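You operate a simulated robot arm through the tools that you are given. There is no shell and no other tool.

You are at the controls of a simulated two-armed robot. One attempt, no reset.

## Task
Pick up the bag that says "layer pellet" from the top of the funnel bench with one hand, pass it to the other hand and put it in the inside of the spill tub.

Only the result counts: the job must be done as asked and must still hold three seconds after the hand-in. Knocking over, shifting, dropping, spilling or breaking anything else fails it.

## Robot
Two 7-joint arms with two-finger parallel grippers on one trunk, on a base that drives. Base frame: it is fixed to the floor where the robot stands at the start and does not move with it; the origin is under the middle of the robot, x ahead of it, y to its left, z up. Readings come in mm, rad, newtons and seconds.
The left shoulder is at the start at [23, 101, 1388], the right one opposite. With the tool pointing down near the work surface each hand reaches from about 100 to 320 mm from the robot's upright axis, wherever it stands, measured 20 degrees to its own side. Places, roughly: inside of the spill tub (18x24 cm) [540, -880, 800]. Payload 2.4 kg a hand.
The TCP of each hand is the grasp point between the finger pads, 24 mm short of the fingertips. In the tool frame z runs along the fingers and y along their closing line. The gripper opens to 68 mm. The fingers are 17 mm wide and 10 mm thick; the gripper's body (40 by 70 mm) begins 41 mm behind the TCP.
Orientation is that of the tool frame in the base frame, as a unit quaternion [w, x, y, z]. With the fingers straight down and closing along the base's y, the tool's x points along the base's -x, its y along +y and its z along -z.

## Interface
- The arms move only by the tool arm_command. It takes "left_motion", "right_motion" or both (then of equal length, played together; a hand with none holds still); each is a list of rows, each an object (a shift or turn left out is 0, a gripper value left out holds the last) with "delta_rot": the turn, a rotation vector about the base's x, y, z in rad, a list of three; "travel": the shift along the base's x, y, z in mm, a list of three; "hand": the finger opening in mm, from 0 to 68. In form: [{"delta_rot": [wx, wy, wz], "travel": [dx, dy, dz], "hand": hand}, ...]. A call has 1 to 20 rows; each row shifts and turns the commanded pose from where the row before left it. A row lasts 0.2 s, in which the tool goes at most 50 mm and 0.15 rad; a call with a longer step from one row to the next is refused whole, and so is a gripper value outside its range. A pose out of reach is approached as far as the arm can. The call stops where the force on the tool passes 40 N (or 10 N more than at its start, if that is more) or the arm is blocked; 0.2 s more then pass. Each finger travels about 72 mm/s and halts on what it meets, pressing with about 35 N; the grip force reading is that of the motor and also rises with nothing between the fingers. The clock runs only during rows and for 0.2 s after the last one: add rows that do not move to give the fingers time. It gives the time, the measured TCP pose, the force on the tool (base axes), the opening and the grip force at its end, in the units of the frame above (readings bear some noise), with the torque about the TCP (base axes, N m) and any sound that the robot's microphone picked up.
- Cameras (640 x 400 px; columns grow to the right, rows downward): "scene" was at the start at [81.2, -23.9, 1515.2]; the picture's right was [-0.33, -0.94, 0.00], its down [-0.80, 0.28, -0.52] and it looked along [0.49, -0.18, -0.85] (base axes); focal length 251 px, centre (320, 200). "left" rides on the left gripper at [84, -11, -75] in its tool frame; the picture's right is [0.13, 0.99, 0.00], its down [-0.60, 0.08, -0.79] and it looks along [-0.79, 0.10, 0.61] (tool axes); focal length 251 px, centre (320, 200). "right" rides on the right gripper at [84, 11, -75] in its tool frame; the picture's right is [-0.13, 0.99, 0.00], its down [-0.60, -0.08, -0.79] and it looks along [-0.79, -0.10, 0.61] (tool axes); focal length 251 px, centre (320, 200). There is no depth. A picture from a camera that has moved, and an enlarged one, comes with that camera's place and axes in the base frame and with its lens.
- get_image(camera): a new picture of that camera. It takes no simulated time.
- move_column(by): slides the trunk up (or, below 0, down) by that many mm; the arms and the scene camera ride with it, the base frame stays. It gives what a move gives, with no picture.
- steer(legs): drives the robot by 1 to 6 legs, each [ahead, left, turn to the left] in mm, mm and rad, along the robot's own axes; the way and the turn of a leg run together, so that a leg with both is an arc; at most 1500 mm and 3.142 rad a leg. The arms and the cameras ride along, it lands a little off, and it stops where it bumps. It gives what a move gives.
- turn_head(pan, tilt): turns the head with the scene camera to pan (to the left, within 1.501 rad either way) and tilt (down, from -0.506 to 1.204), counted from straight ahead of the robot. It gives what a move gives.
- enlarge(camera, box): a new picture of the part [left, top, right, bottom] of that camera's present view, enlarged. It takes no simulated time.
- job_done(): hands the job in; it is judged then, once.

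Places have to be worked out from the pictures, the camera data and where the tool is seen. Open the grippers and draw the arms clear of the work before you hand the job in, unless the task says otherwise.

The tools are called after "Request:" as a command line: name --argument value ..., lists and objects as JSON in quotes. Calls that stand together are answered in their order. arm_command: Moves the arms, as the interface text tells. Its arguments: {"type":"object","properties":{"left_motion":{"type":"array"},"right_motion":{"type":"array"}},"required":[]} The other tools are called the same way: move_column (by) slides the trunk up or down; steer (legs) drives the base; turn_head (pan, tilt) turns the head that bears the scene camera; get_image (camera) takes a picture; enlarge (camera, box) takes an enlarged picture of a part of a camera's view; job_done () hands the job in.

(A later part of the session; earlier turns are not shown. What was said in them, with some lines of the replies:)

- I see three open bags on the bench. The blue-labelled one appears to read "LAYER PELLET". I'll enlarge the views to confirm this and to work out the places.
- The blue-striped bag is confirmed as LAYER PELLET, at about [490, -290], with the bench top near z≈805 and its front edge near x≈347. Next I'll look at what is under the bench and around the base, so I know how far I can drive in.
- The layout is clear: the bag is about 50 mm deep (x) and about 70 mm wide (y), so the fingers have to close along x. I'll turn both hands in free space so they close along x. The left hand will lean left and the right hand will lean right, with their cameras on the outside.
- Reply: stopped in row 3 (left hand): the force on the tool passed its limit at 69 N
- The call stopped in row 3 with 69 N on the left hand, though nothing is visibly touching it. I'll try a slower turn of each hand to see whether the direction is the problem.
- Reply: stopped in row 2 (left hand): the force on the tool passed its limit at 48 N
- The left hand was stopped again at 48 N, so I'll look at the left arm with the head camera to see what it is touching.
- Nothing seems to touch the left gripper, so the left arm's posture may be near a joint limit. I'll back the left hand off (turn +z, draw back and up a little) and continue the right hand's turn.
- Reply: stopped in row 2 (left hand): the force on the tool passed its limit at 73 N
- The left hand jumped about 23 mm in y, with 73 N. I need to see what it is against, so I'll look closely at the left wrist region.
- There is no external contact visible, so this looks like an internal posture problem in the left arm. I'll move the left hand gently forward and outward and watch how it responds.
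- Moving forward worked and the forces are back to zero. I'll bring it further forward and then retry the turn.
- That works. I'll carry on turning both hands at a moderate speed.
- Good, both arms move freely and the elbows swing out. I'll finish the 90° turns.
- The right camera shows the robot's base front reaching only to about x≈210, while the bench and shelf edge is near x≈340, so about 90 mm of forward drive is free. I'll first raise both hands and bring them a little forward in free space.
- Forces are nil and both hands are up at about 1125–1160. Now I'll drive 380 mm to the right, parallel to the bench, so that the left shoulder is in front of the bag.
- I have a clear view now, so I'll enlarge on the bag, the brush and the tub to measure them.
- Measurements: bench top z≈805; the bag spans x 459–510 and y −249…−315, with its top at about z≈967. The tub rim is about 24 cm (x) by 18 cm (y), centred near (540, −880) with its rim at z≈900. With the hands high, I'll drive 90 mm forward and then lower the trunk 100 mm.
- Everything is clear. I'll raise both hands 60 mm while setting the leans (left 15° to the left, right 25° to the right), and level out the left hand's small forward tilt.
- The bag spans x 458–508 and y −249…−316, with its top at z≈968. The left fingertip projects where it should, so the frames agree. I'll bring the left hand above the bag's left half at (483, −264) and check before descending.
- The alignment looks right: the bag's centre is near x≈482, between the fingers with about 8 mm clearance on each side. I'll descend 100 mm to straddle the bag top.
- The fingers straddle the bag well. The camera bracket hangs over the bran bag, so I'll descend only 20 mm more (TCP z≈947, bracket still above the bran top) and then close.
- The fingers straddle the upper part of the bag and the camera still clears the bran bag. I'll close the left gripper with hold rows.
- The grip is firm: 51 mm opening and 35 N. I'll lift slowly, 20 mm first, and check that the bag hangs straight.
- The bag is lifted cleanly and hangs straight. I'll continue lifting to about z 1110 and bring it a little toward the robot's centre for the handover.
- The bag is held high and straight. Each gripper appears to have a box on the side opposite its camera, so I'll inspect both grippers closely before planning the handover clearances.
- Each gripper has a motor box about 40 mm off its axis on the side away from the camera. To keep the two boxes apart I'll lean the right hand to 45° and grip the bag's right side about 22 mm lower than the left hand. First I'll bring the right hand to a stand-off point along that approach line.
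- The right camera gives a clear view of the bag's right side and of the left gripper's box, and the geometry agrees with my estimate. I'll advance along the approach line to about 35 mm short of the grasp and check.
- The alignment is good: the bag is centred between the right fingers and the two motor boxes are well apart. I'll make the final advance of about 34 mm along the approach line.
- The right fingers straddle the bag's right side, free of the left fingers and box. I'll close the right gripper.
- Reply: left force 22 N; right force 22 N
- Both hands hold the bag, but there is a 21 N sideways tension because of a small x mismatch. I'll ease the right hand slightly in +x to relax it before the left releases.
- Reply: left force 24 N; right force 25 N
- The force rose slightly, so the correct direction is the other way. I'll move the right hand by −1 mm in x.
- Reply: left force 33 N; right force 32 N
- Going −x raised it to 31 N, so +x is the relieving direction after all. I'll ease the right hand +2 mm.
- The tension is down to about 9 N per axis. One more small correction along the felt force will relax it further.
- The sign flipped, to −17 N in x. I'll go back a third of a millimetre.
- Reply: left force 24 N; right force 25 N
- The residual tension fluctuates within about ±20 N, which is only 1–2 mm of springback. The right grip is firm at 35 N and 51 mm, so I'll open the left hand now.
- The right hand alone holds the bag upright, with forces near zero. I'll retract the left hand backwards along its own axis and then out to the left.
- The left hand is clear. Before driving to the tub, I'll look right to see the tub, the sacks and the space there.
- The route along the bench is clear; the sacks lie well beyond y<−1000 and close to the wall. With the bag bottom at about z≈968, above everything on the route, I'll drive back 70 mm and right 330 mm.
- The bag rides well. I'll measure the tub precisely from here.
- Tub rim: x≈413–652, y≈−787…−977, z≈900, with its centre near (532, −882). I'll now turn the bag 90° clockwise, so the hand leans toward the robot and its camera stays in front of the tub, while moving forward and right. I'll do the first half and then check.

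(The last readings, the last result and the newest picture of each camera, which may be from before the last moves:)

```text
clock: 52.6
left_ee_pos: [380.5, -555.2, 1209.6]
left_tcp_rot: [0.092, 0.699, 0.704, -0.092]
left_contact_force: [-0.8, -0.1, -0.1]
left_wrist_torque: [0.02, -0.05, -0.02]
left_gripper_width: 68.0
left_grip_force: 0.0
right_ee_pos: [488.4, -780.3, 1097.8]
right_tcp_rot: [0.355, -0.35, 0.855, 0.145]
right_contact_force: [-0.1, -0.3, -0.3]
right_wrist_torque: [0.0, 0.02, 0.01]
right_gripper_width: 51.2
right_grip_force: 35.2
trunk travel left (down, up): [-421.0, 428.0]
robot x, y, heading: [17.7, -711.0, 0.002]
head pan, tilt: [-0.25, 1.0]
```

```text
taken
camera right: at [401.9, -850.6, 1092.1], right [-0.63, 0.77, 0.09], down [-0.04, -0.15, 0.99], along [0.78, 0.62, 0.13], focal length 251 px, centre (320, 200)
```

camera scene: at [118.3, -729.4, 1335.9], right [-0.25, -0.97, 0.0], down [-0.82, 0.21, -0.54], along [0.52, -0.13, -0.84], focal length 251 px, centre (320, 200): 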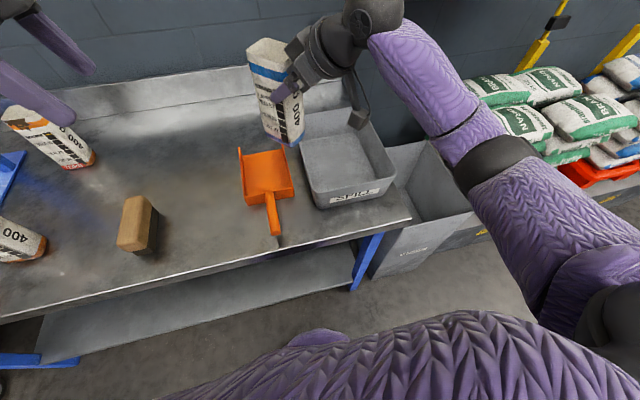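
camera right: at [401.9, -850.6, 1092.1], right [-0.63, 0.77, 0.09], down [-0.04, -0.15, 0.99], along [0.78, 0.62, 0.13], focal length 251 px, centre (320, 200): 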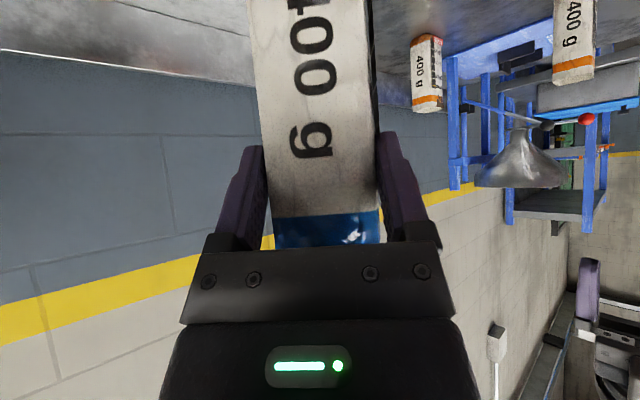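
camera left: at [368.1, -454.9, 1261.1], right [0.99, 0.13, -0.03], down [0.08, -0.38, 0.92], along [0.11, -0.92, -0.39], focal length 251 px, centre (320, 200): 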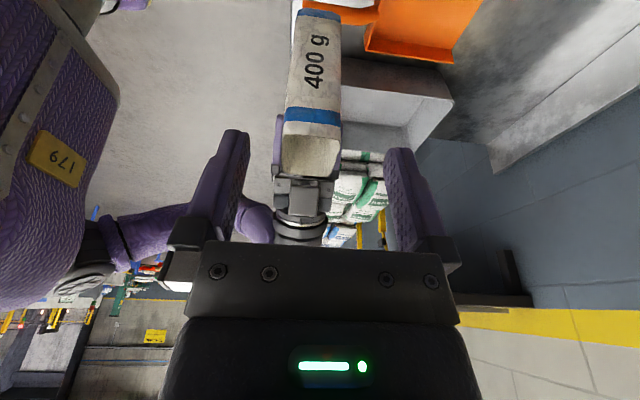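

The bag stays steady in the grip. I'll continue the second half of the turn over to the tub centre.

Request:
arm_command --right_motion '[{"travel": [1, -6, 0], "delta_rot": [0, 0, -0.05]}, {"travel": [2, -12, 0], "delta_rot": [0, 0, -0.1]}, {"travel": [2, -14, 0], "delta_rot": [0, 0, -0.1]}, {"travel": [2, -14, 0], "delta_rot": [0, 0, -0.1]}, {"travel": [2, -14, 0], "delta_rot": [0, 0, -0.1]}, {"travel": [2, -14, 0], "delta_rot": [0, 0, -0.1]}, {"travel": [2, -13, 0], "delta_rot": [0, 0, -0.1]}, {"travel": [1, -10, 0], "delta_rot": [0, 0, -0.08]}, {"travel": [0, -5, 0], "delta_rot": [0, 0, -0.051]}, {}]'

Request:
get_image --camera "scene"

Request:
get_image --camera "right"

```text
clock: 54.8
left_ee_pos: [380.9, -555.4, 1208.9]
left_tcp_rot: [0.092, 0.699, 0.704, -0.091]
left_contact_force: [1.2, -0.2, -0.2]
left_wrist_torque: [0.01, -0.01, 0.02]
left_gripper_width: 68.0
left_grip_force: 0.1
right_ee_pos: [501.2, -882.4, 1098.6]
right_tcp_rot: [0.383, 0.002, 0.924, -0.001]
right_contact_force: [0.4, -0.4, 0.0]
right_wrist_torque: [0.0, 0.01, -0.04]
right_gripper_width: 51.0
right_grip_force: 35.0
trunk travel left (down, up): [-421.0, 428.0]
robot x, y, heading: [18.9, -708.2, 0.0]
head pan, tilt: [-0.25, 1.0]
```

```text
taken
camera scene: at [118.3, -729.4, 1335.9], right [-0.25, -0.97, 0.0], down [-0.82, 0.21, -0.54], along [0.52, -0.13, -0.84], focal length 251 px, centre (320, 200)
```

scene: 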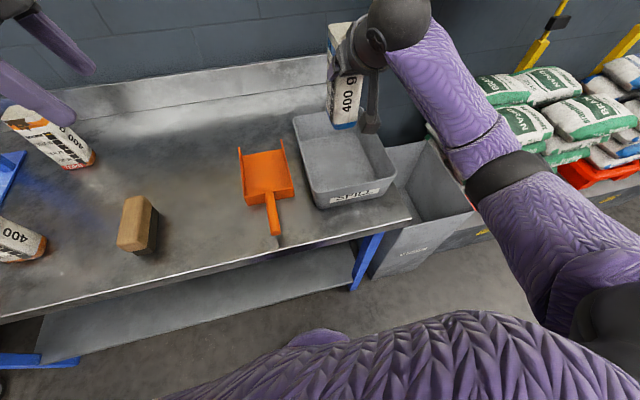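

```text
taken
camera right: at [390.8, -870.8, 1092.6], right [0.1, 0.99, 0.09], down [-0.13, -0.08, 0.99], along [0.99, -0.11, 0.13], focal length 251 px, centre (320, 200)
```

right: 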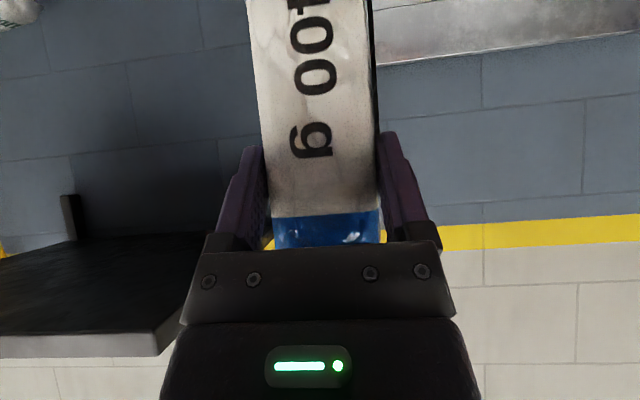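

The bag is over the middle of the tub, at about (529, −882), with the hand leaning toward me and the camera in front of the rim. I'll descend to about 20–30 mm above the floor and check.

Request:
arm_command --right_motion '[{"travel": [0, 0, -8]}, {"travel": [0, 0, -16]}, {"travel": [0, 0, -20]}, {"travel": [0, 0, -20]}, {"travel": [0, 0, -20]}, {"travel": [0, 0, -20]}, {"travel": [0, 0, -16]}, {"travel": [0, 0, -12]}, {"travel": [0, 0, -6]}, {}]'

Request:
get_image --camera "scene"

Request:
enlarge --camera "scene" --box '[230, 20, 440, 230]'

Request:
get_image --camera "right"

```text
clock: 57.0
left_ee_pos: [380.7, -555.3, 1209.2]
left_tcp_rot: [0.092, 0.698, 0.704, -0.091]
left_contact_force: [0.5, 0.4, 0.3]
left_wrist_torque: [-0.01, 0.03, -0.04]
left_gripper_width: 68.1
left_grip_force: 0.1
right_ee_pos: [503.0, -883.1, 959.9]
right_tcp_rot: [0.383, 0.001, 0.924, -0.001]
right_contact_force: [0.3, 0.4, -0.2]
right_wrist_torque: [0.01, -0.01, 0.0]
right_gripper_width: 51.1
right_grip_force: 35.0
trunk travel left (down, up): [-421.0, 428.0]
robot x, y, heading: [18.0, -709.0, 0.0]
head pan, tilt: [-0.25, 1.0]
```

```text
taken
camera scene: at [118.3, -729.4, 1335.9], right [-0.25, -0.97, 0.0], down [-0.82, 0.21, -0.54], along [0.52, -0.13, -0.84], focal length 251 px, centre (320, 200)
```

scene: 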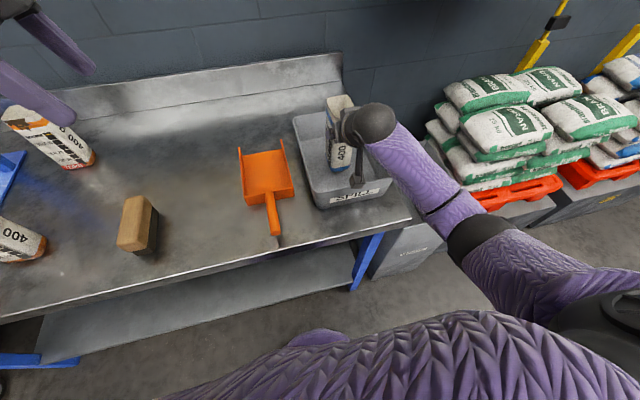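

```text
1.90 times, centred on (335, 125) of scene
camera zoom: at [118.3, -729.4, 1335.9], right [-0.25, -0.97, 0.0], down [-0.82, 0.21, -0.54], along [0.52, -0.13, -0.84], focal length 479 px, centre (291, 343)
```

zoom: 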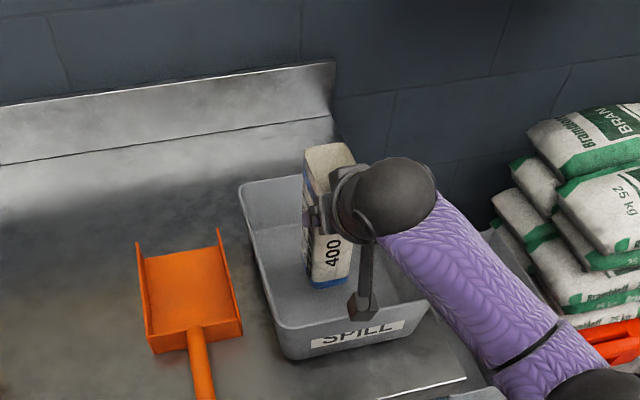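

```text
taken
camera right: at [391.3, -870.8, 954.3], right [0.1, 0.99, 0.09], down [-0.13, -0.08, 0.99], along [0.99, -0.11, 0.13], focal length 251 px, centre (320, 200)
```

right: 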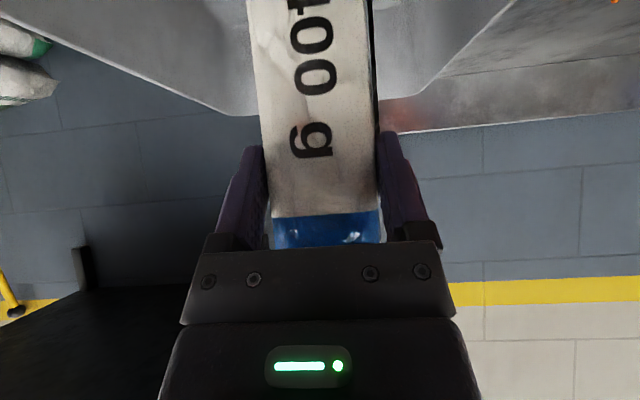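

The bag is inside the tub. I'll shift 12 mm toward me to give the camera more clearance to the front rim, and lower to just above the floor.

Request:
arm_command --right_motion '[{"travel": [-6, 0, 0]}, {"travel": [-6, 0, -4]}, {"travel": [0, 0, -6]}, {"travel": [0, 0, -5]}, {}]'

Request:
enlarge --camera "scene" --box '[270, 80, 430, 220]'

```text
clock: 58.2
left_ee_pos: [380.9, -556.5, 1209.2]
left_tcp_rot: [0.092, 0.699, 0.704, -0.092]
left_contact_force: [-0.4, 0.4, -0.6]
left_wrist_torque: [0.01, -0.04, 0.01]
left_gripper_width: 68.0
left_grip_force: 0.2
right_ee_pos: [490.8, -881.6, 944.9]
right_tcp_rot: [0.382, 0.001, 0.924, 0.0]
right_contact_force: [-0.8, 1.4, -0.9]
right_wrist_torque: [-0.01, -0.02, 0.0]
right_gripper_width: 51.3
right_grip_force: 35.3
trunk travel left (down, up): [-421.0, 428.0]
robot x, y, heading: [19.2, -712.5, -0.003]
head pan, tilt: [-0.25, 1.0]
```

```text
2.86 times, centred on (350, 150) of scene
camera zoom: at [118.3, -729.4, 1335.9], right [-0.25, -0.97, 0.0], down [-0.82, 0.21, -0.54], along [0.52, -0.13, -0.84], focal length 718 px, centre (234, 343)
```

zoom: 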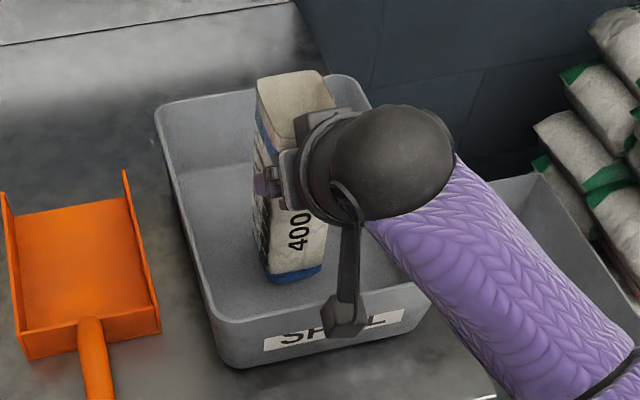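

There is still no contact. I'll lower further in small steps and watch the vertical force.

Request:
arm_command --right_motion '[{"travel": [0, 0, -2]}, {"travel": [0, 0, -2]}, {"travel": [0, 0, -2]}, {"travel": [0, 0, -2]}, {}]'

```text
clock: 59.4
left_ee_pos: [379.5, -556.3, 1209.6]
left_tcp_rot: [0.093, 0.698, 0.704, -0.091]
left_contact_force: [0.4, 0.7, -0.7]
left_wrist_torque: [-0.01, -0.01, 0.0]
left_gripper_width: 67.6
left_grip_force: 0.0
right_ee_pos: [489.3, -881.4, 937.7]
right_tcp_rot: [0.382, 0.001, 0.924, 0.0]
right_contact_force: [-0.3, -0.2, -0.2]
right_wrist_torque: [0.0, 0.02, -0.01]
right_gripper_width: 51.2
right_grip_force: 35.3
trunk travel left (down, up): [-421.0, 428.0]
robot x, y, heading: [15.6, -710.9, -0.003]
head pan, tilt: [-0.25, 1.0]
```

No contact yet at z≈937, so I'll continue down in 1–2 mm steps.

Request:
arm_command --right_motion '[{"travel": [0, 0, -1.5]}, {"travel": [0, 0, -1.5]}, {"travel": [0, 0, -1.5]}, {}]'

```text
clock: 60.4
left_ee_pos: [380.6, -555.5, 1209.7]
left_tcp_rot: [0.091, 0.699, 0.703, -0.092]
left_contact_force: [-0.9, -0.6, 0.0]
left_wrist_torque: [0.0, -0.03, 0.01]
left_gripper_width: 68.2
left_grip_force: 0.0
right_ee_pos: [490.0, -881.6, 931.6]
right_tcp_rot: [0.383, 0.001, 0.924, 0.0]
right_contact_force: [-0.3, -0.3, 0.5]
right_wrist_torque: [-0.01, 0.0, 0.0]
right_gripper_width: 51.3
right_grip_force: 34.3
trunk travel left (down, up): [-421.0, 428.0]
robot x, y, heading: [20.2, -713.0, 0.002]
head pan, tilt: [-0.25, 1.0]
```

Still free at z≈932. I'll take a few more 1 mm steps.

Request:
arm_command --right_motion '[{"travel": [0, 0, -1]}, {"travel": [0, 0, -1]}, {"travel": [0, 0, -1]}, {}]'

Request:
enlarge --camera "scene" --box '[270, 80, 430, 220]'

```text
clock: 61.4
left_ee_pos: [378.9, -555.6, 1209.9]
left_tcp_rot: [0.092, 0.698, 0.704, -0.091]
left_contact_force: [0.1, 0.0, 0.8]
left_wrist_torque: [0.02, 0.0, 0.02]
left_gripper_width: 68.1
left_grip_force: 0.0
right_ee_pos: [490.3, -882.5, 930.9]
right_tcp_rot: [0.384, 0.002, 0.923, -0.002]
right_contact_force: [-0.3, -0.2, 8.3]
right_wrist_torque: [-0.03, -0.15, -0.01]
right_gripper_width: 50.9
right_grip_force: 35.1
trunk travel left (down, up): [-421.0, 428.0]
robot x, y, heading: [17.5, -706.9, -0.004]
head pan, tilt: [-0.25, 1.0]
```

```text
2.86 times, centred on (350, 150) of scene
camera zoom: at [117.6, -729.2, 1336.0], right [-0.25, -0.97, 0.0], down [-0.81, 0.21, -0.54], along [0.52, -0.14, -0.84], focal length 718 px, centre (234, 343)
```

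zoom: 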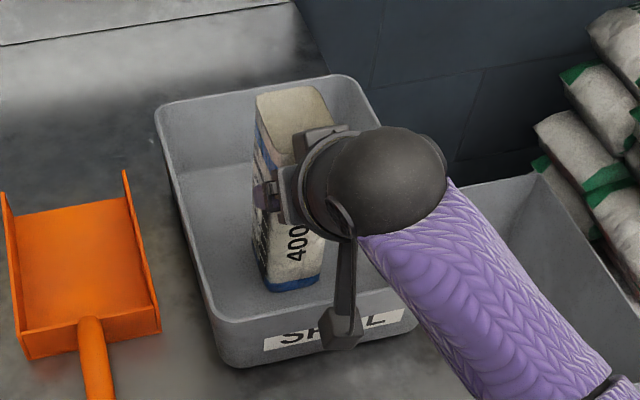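

Contact: +8 N upward, so the bag stands on the tub floor. I'll ease up half a millimetre and open the right gripper gradually.

Request:
arm_command --right_motion '[{"travel": [0, 0, 0.6]}, {"hand": 53}, {"hand": 56}, {"hand": 60}, {"hand": 68}, {"hand": 68}, {"hand": 68}]'

Request:
enlarge --camera "scene" --box '[270, 80, 430, 220]'

Request:
get_image --camera "right"

```text
clock: 63.0
left_ee_pos: [379.1, -555.5, 1209.9]
left_tcp_rot: [0.091, 0.699, 0.703, -0.091]
left_contact_force: [-0.2, -0.8, -0.7]
left_wrist_torque: [-0.03, 0.02, 0.0]
left_gripper_width: 67.9
left_grip_force: 0.1
right_ee_pos: [489.8, -882.3, 931.3]
right_tcp_rot: [0.383, 0.001, 0.924, -0.001]
right_contact_force: [-0.3, 0.3, -0.4]
right_wrist_torque: [-0.03, 0.02, -0.01]
right_gripper_width: 67.8
right_grip_force: 0.1
trunk travel left (down, up): [-421.0, 428.0]
robot x, y, heading: [19.1, -712.4, 0.008]
head pan, tilt: [-0.25, 1.0]
```

```text
2.86 times, centred on (350, 150) of scene
camera zoom: at [118.3, -729.4, 1335.9], right [-0.25, -0.97, 0.0], down [-0.82, 0.21, -0.54], along [0.52, -0.13, -0.84], focal length 718 px, centre (234, 343)
```

zoom: 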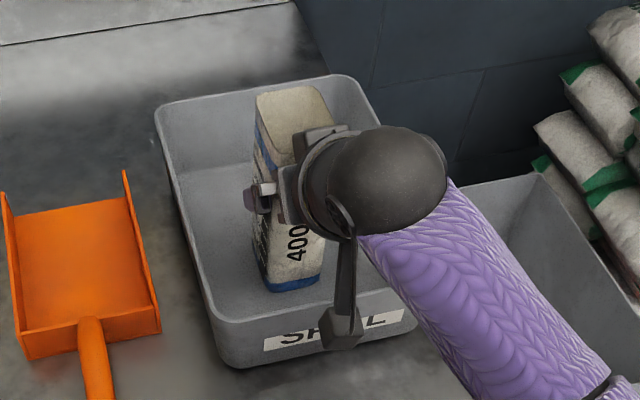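

```text
taken
camera right: at [379.2, -870.6, 924.4], right [0.1, 0.99, 0.09], down [-0.13, -0.08, 0.99], along [0.99, -0.11, 0.13], focal length 251 px, centre (320, 200)
```

right: 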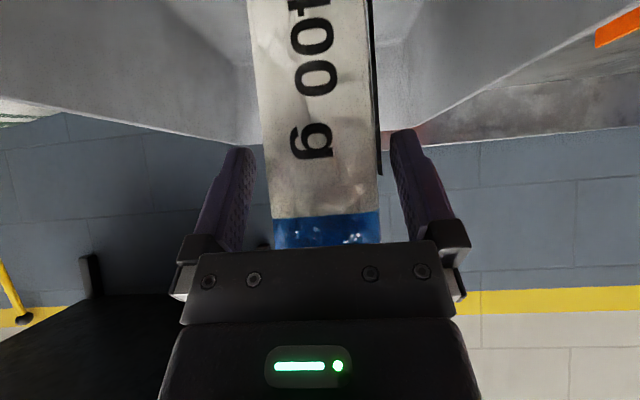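

The bag stands free between the open fingers. I'll raise the hand straight up, since the fingers are parallel to the bag's sides with about 8 mm clearance each.

Request:
arm_command --right_motion '[{"travel": [-1, 0, 4]}, {"travel": [-2, 0, 8]}, {"travel": [-2, 0, 14]}, {"travel": [0, 0, 18]}, {"travel": [0, 0, 20]}, {"travel": [0, 0, 20]}, {"travel": [0, 0, 20]}, {"travel": [0, 0, 16]}, {}]'

Request:
get_image --camera "scene"

Request:
enlarge --camera "scene" --box '[270, 80, 430, 220]'

```text
clock: 65.0
left_ee_pos: [380.9, -555.4, 1209.1]
left_tcp_rot: [0.092, 0.699, 0.703, -0.092]
left_contact_force: [0.0, 0.8, 0.0]
left_wrist_torque: [0.01, -0.03, -0.01]
left_gripper_width: 68.1
left_grip_force: 0.0
right_ee_pos: [484.6, -881.7, 1050.7]
right_tcp_rot: [0.383, 0.001, 0.924, -0.001]
right_contact_force: [-0.5, 0.4, 0.1]
right_wrist_torque: [0.01, 0.01, 0.0]
right_gripper_width: 67.8
right_grip_force: 0.2
trunk travel left (down, up): [-421.0, 428.0]
robot x, y, heading: [20.2, -710.6, -0.004]
head pan, tilt: [-0.25, 1.0]
```

```text
taken
camera scene: at [118.3, -729.4, 1335.9], right [-0.25, -0.97, 0.0], down [-0.82, 0.21, -0.54], along [0.52, -0.13, -0.84], focal length 251 px, centre (320, 200)
```

scene: 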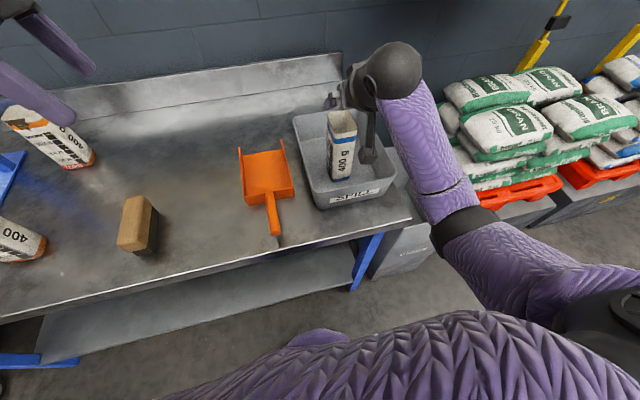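

```text
2.86 times, centred on (350, 150) of scene
camera zoom: at [118.3, -729.4, 1335.9], right [-0.25, -0.97, 0.0], down [-0.82, 0.21, -0.54], along [0.52, -0.13, -0.84], focal length 718 px, centre (234, 343)
```

zoom: 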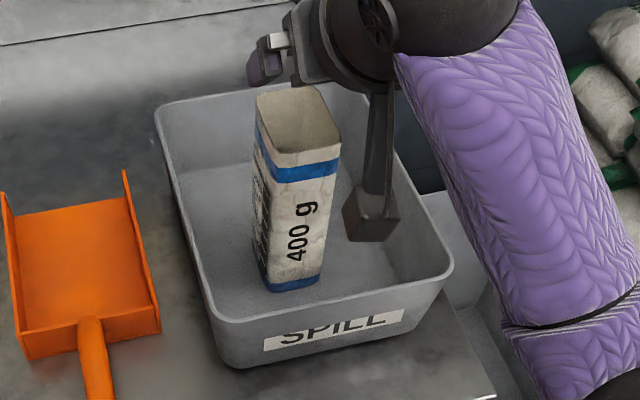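

The bag stands upright in the tub and nothing else has moved. I'll raise the right hand a bit more and then back the robot off so both arms are clear of the bench.

Request:
arm_command --right_motion '[{"travel": [0, 0, 12]}, {"travel": [0, 0, 20]}, {"travel": [0, 0, 18]}, {}]'

Request:
steer --legs '[[-130, 0, 0]]'

Request:
get_image --camera "scene"

Request:
turn_head --pan 0.3 --tilt 0.85

Request:
get_image --camera "scene"

```text
clock: 66.0
left_ee_pos: [380.5, -556.3, 1210.3]
left_tcp_rot: [0.092, 0.699, 0.703, -0.092]
left_contact_force: [-0.6, 0.0, 0.5]
left_wrist_torque: [-0.02, -0.01, 0.01]
left_gripper_width: 68.0
left_grip_force: 0.1
right_ee_pos: [484.8, -881.5, 1100.3]
right_tcp_rot: [0.382, 0.001, 0.924, -0.001]
right_contact_force: [-0.1, 0.3, 0.1]
right_wrist_torque: [-0.02, -0.02, 0.0]
right_gripper_width: 67.8
right_grip_force: 0.1
trunk travel left (down, up): [-421.0, 428.0]
robot x, y, heading: [17.6, -706.4, -0.001]
head pan, tilt: [-0.25, 1.0]
```

```text
clock: 67.3
left_ee_pos: [246.6, -555.2, 1210.0]
left_tcp_rot: [0.092, 0.699, 0.703, -0.091]
left_contact_force: [0.3, -0.7, -0.3]
left_wrist_torque: [0.02, -0.01, 0.0]
left_gripper_width: 68.3
left_grip_force: 0.0
right_ee_pos: [352.8, -882.4, 1101.1]
right_tcp_rot: [0.383, 0.002, 0.924, -0.001]
right_contact_force: [-0.6, -0.1, 0.0]
right_wrist_torque: [-0.01, 0.01, -0.01]
right_gripper_width: 68.0
right_grip_force: 0.1
trunk travel left (down, up): [-421.0, 428.0]
robot x, y, heading: [-109.7, -712.1, -0.004]
head pan, tilt: [-0.25, 1.0]
```

```text
taken
camera scene: at [-14.3, -729.0, 1335.9], right [-0.25, -0.97, 0.0], down [-0.81, 0.21, -0.54], along [0.52, -0.14, -0.84], focal length 251 px, centre (320, 200)
```

scene: 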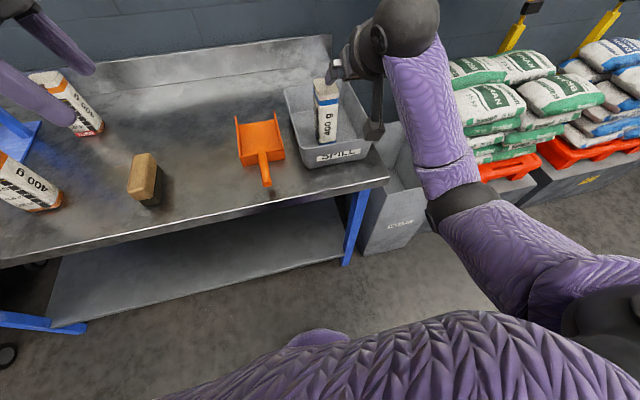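

```text
clock: 68.3
left_ee_pos: [248.3, -555.1, 1207.9]
left_tcp_rot: [0.092, 0.699, 0.703, -0.091]
left_contact_force: [-0.6, -0.5, -0.3]
left_wrist_torque: [0.0, -0.02, 0.01]
left_gripper_width: 67.9
left_grip_force: 0.1
right_ee_pos: [354.6, -881.9, 1100.7]
right_tcp_rot: [0.383, 0.003, 0.924, -0.001]
right_contact_force: [-0.5, 0.0, 0.5]
right_wrist_torque: [0.03, 0.02, -0.04]
right_gripper_width: 68.0
right_grip_force: 0.0
trunk travel left (down, up): [-421.0, 428.0]
robot x, y, heading: [-109.4, -711.1, -0.001]
head pan, tilt: [0.3, 0.85]
```

```text
taken
camera scene: at [-6.1, -688.8, 1347.0], right [0.29, -0.96, 0.0], down [-0.72, -0.22, -0.66], along [0.63, 0.19, -0.75], focal length 251 px, centre (320, 200)
```

scene: 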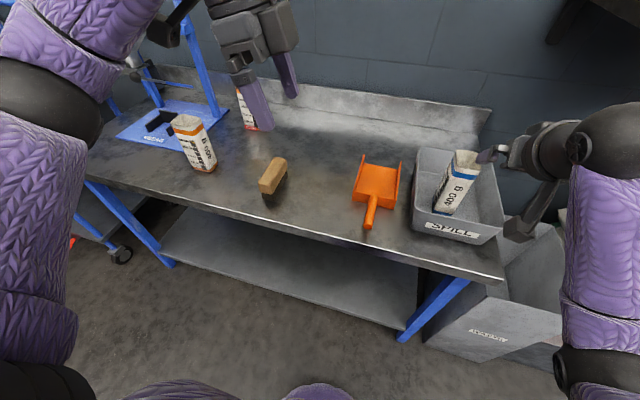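

The bag stands upright inside the tub, the other bags, brush and scoop are where they were, and both grippers are open and drawn back. I'll take one last close look before handing in.

Request:
enlarge --camera "scene" --box '[380, 120, 540, 260]'

```text
2.86 times, centred on (460, 190) of scene
camera zoom: at [-6.1, -688.8, 1347.0], right [0.29, -0.96, 0.0], down [-0.72, -0.22, -0.66], along [0.63, 0.19, -0.75], focal length 718 px, centre (-80, 229)
```

zoom: 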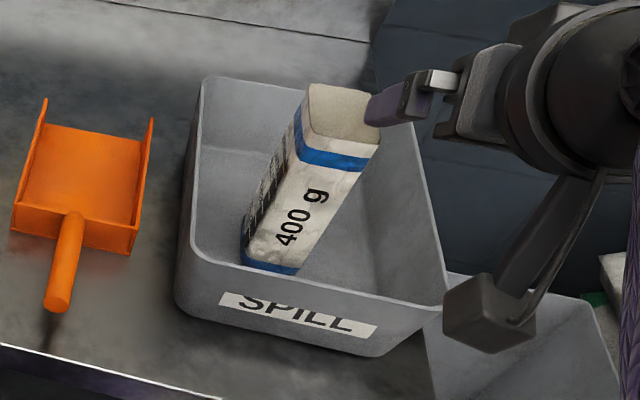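

The bag rests fully inside the spill tub, free of both hands, so I'm handing the job in.

Request:
job_done

```text
The job is handed in.
```

The "layer pellet" bag is standing upright inside the spill tub, and I've handed the job in. I haven't seen the judge's verdict.

- **Pick:** the left hand lifted the bag from the funnel bench without touching the neighbouring bran bags.
- **Handover:** the right hand took hold of the bag's side, and the left hand then let go and drew back. While both hands held it, the sideways force reached about 31 N. The bag stayed straight when the left hand released.
- **Place:** the right hand lowered the bag until it touched the tub floor, opened, and lifted clear.

In the last pictures the bran bags, brush and scoop were where they started. Both grippers were open and drawn back before the hand-in.

Early on, the left arm stopped three times on high force readings while turning. I could see nothing touching it, and it moved freely once I brought the hand forward.
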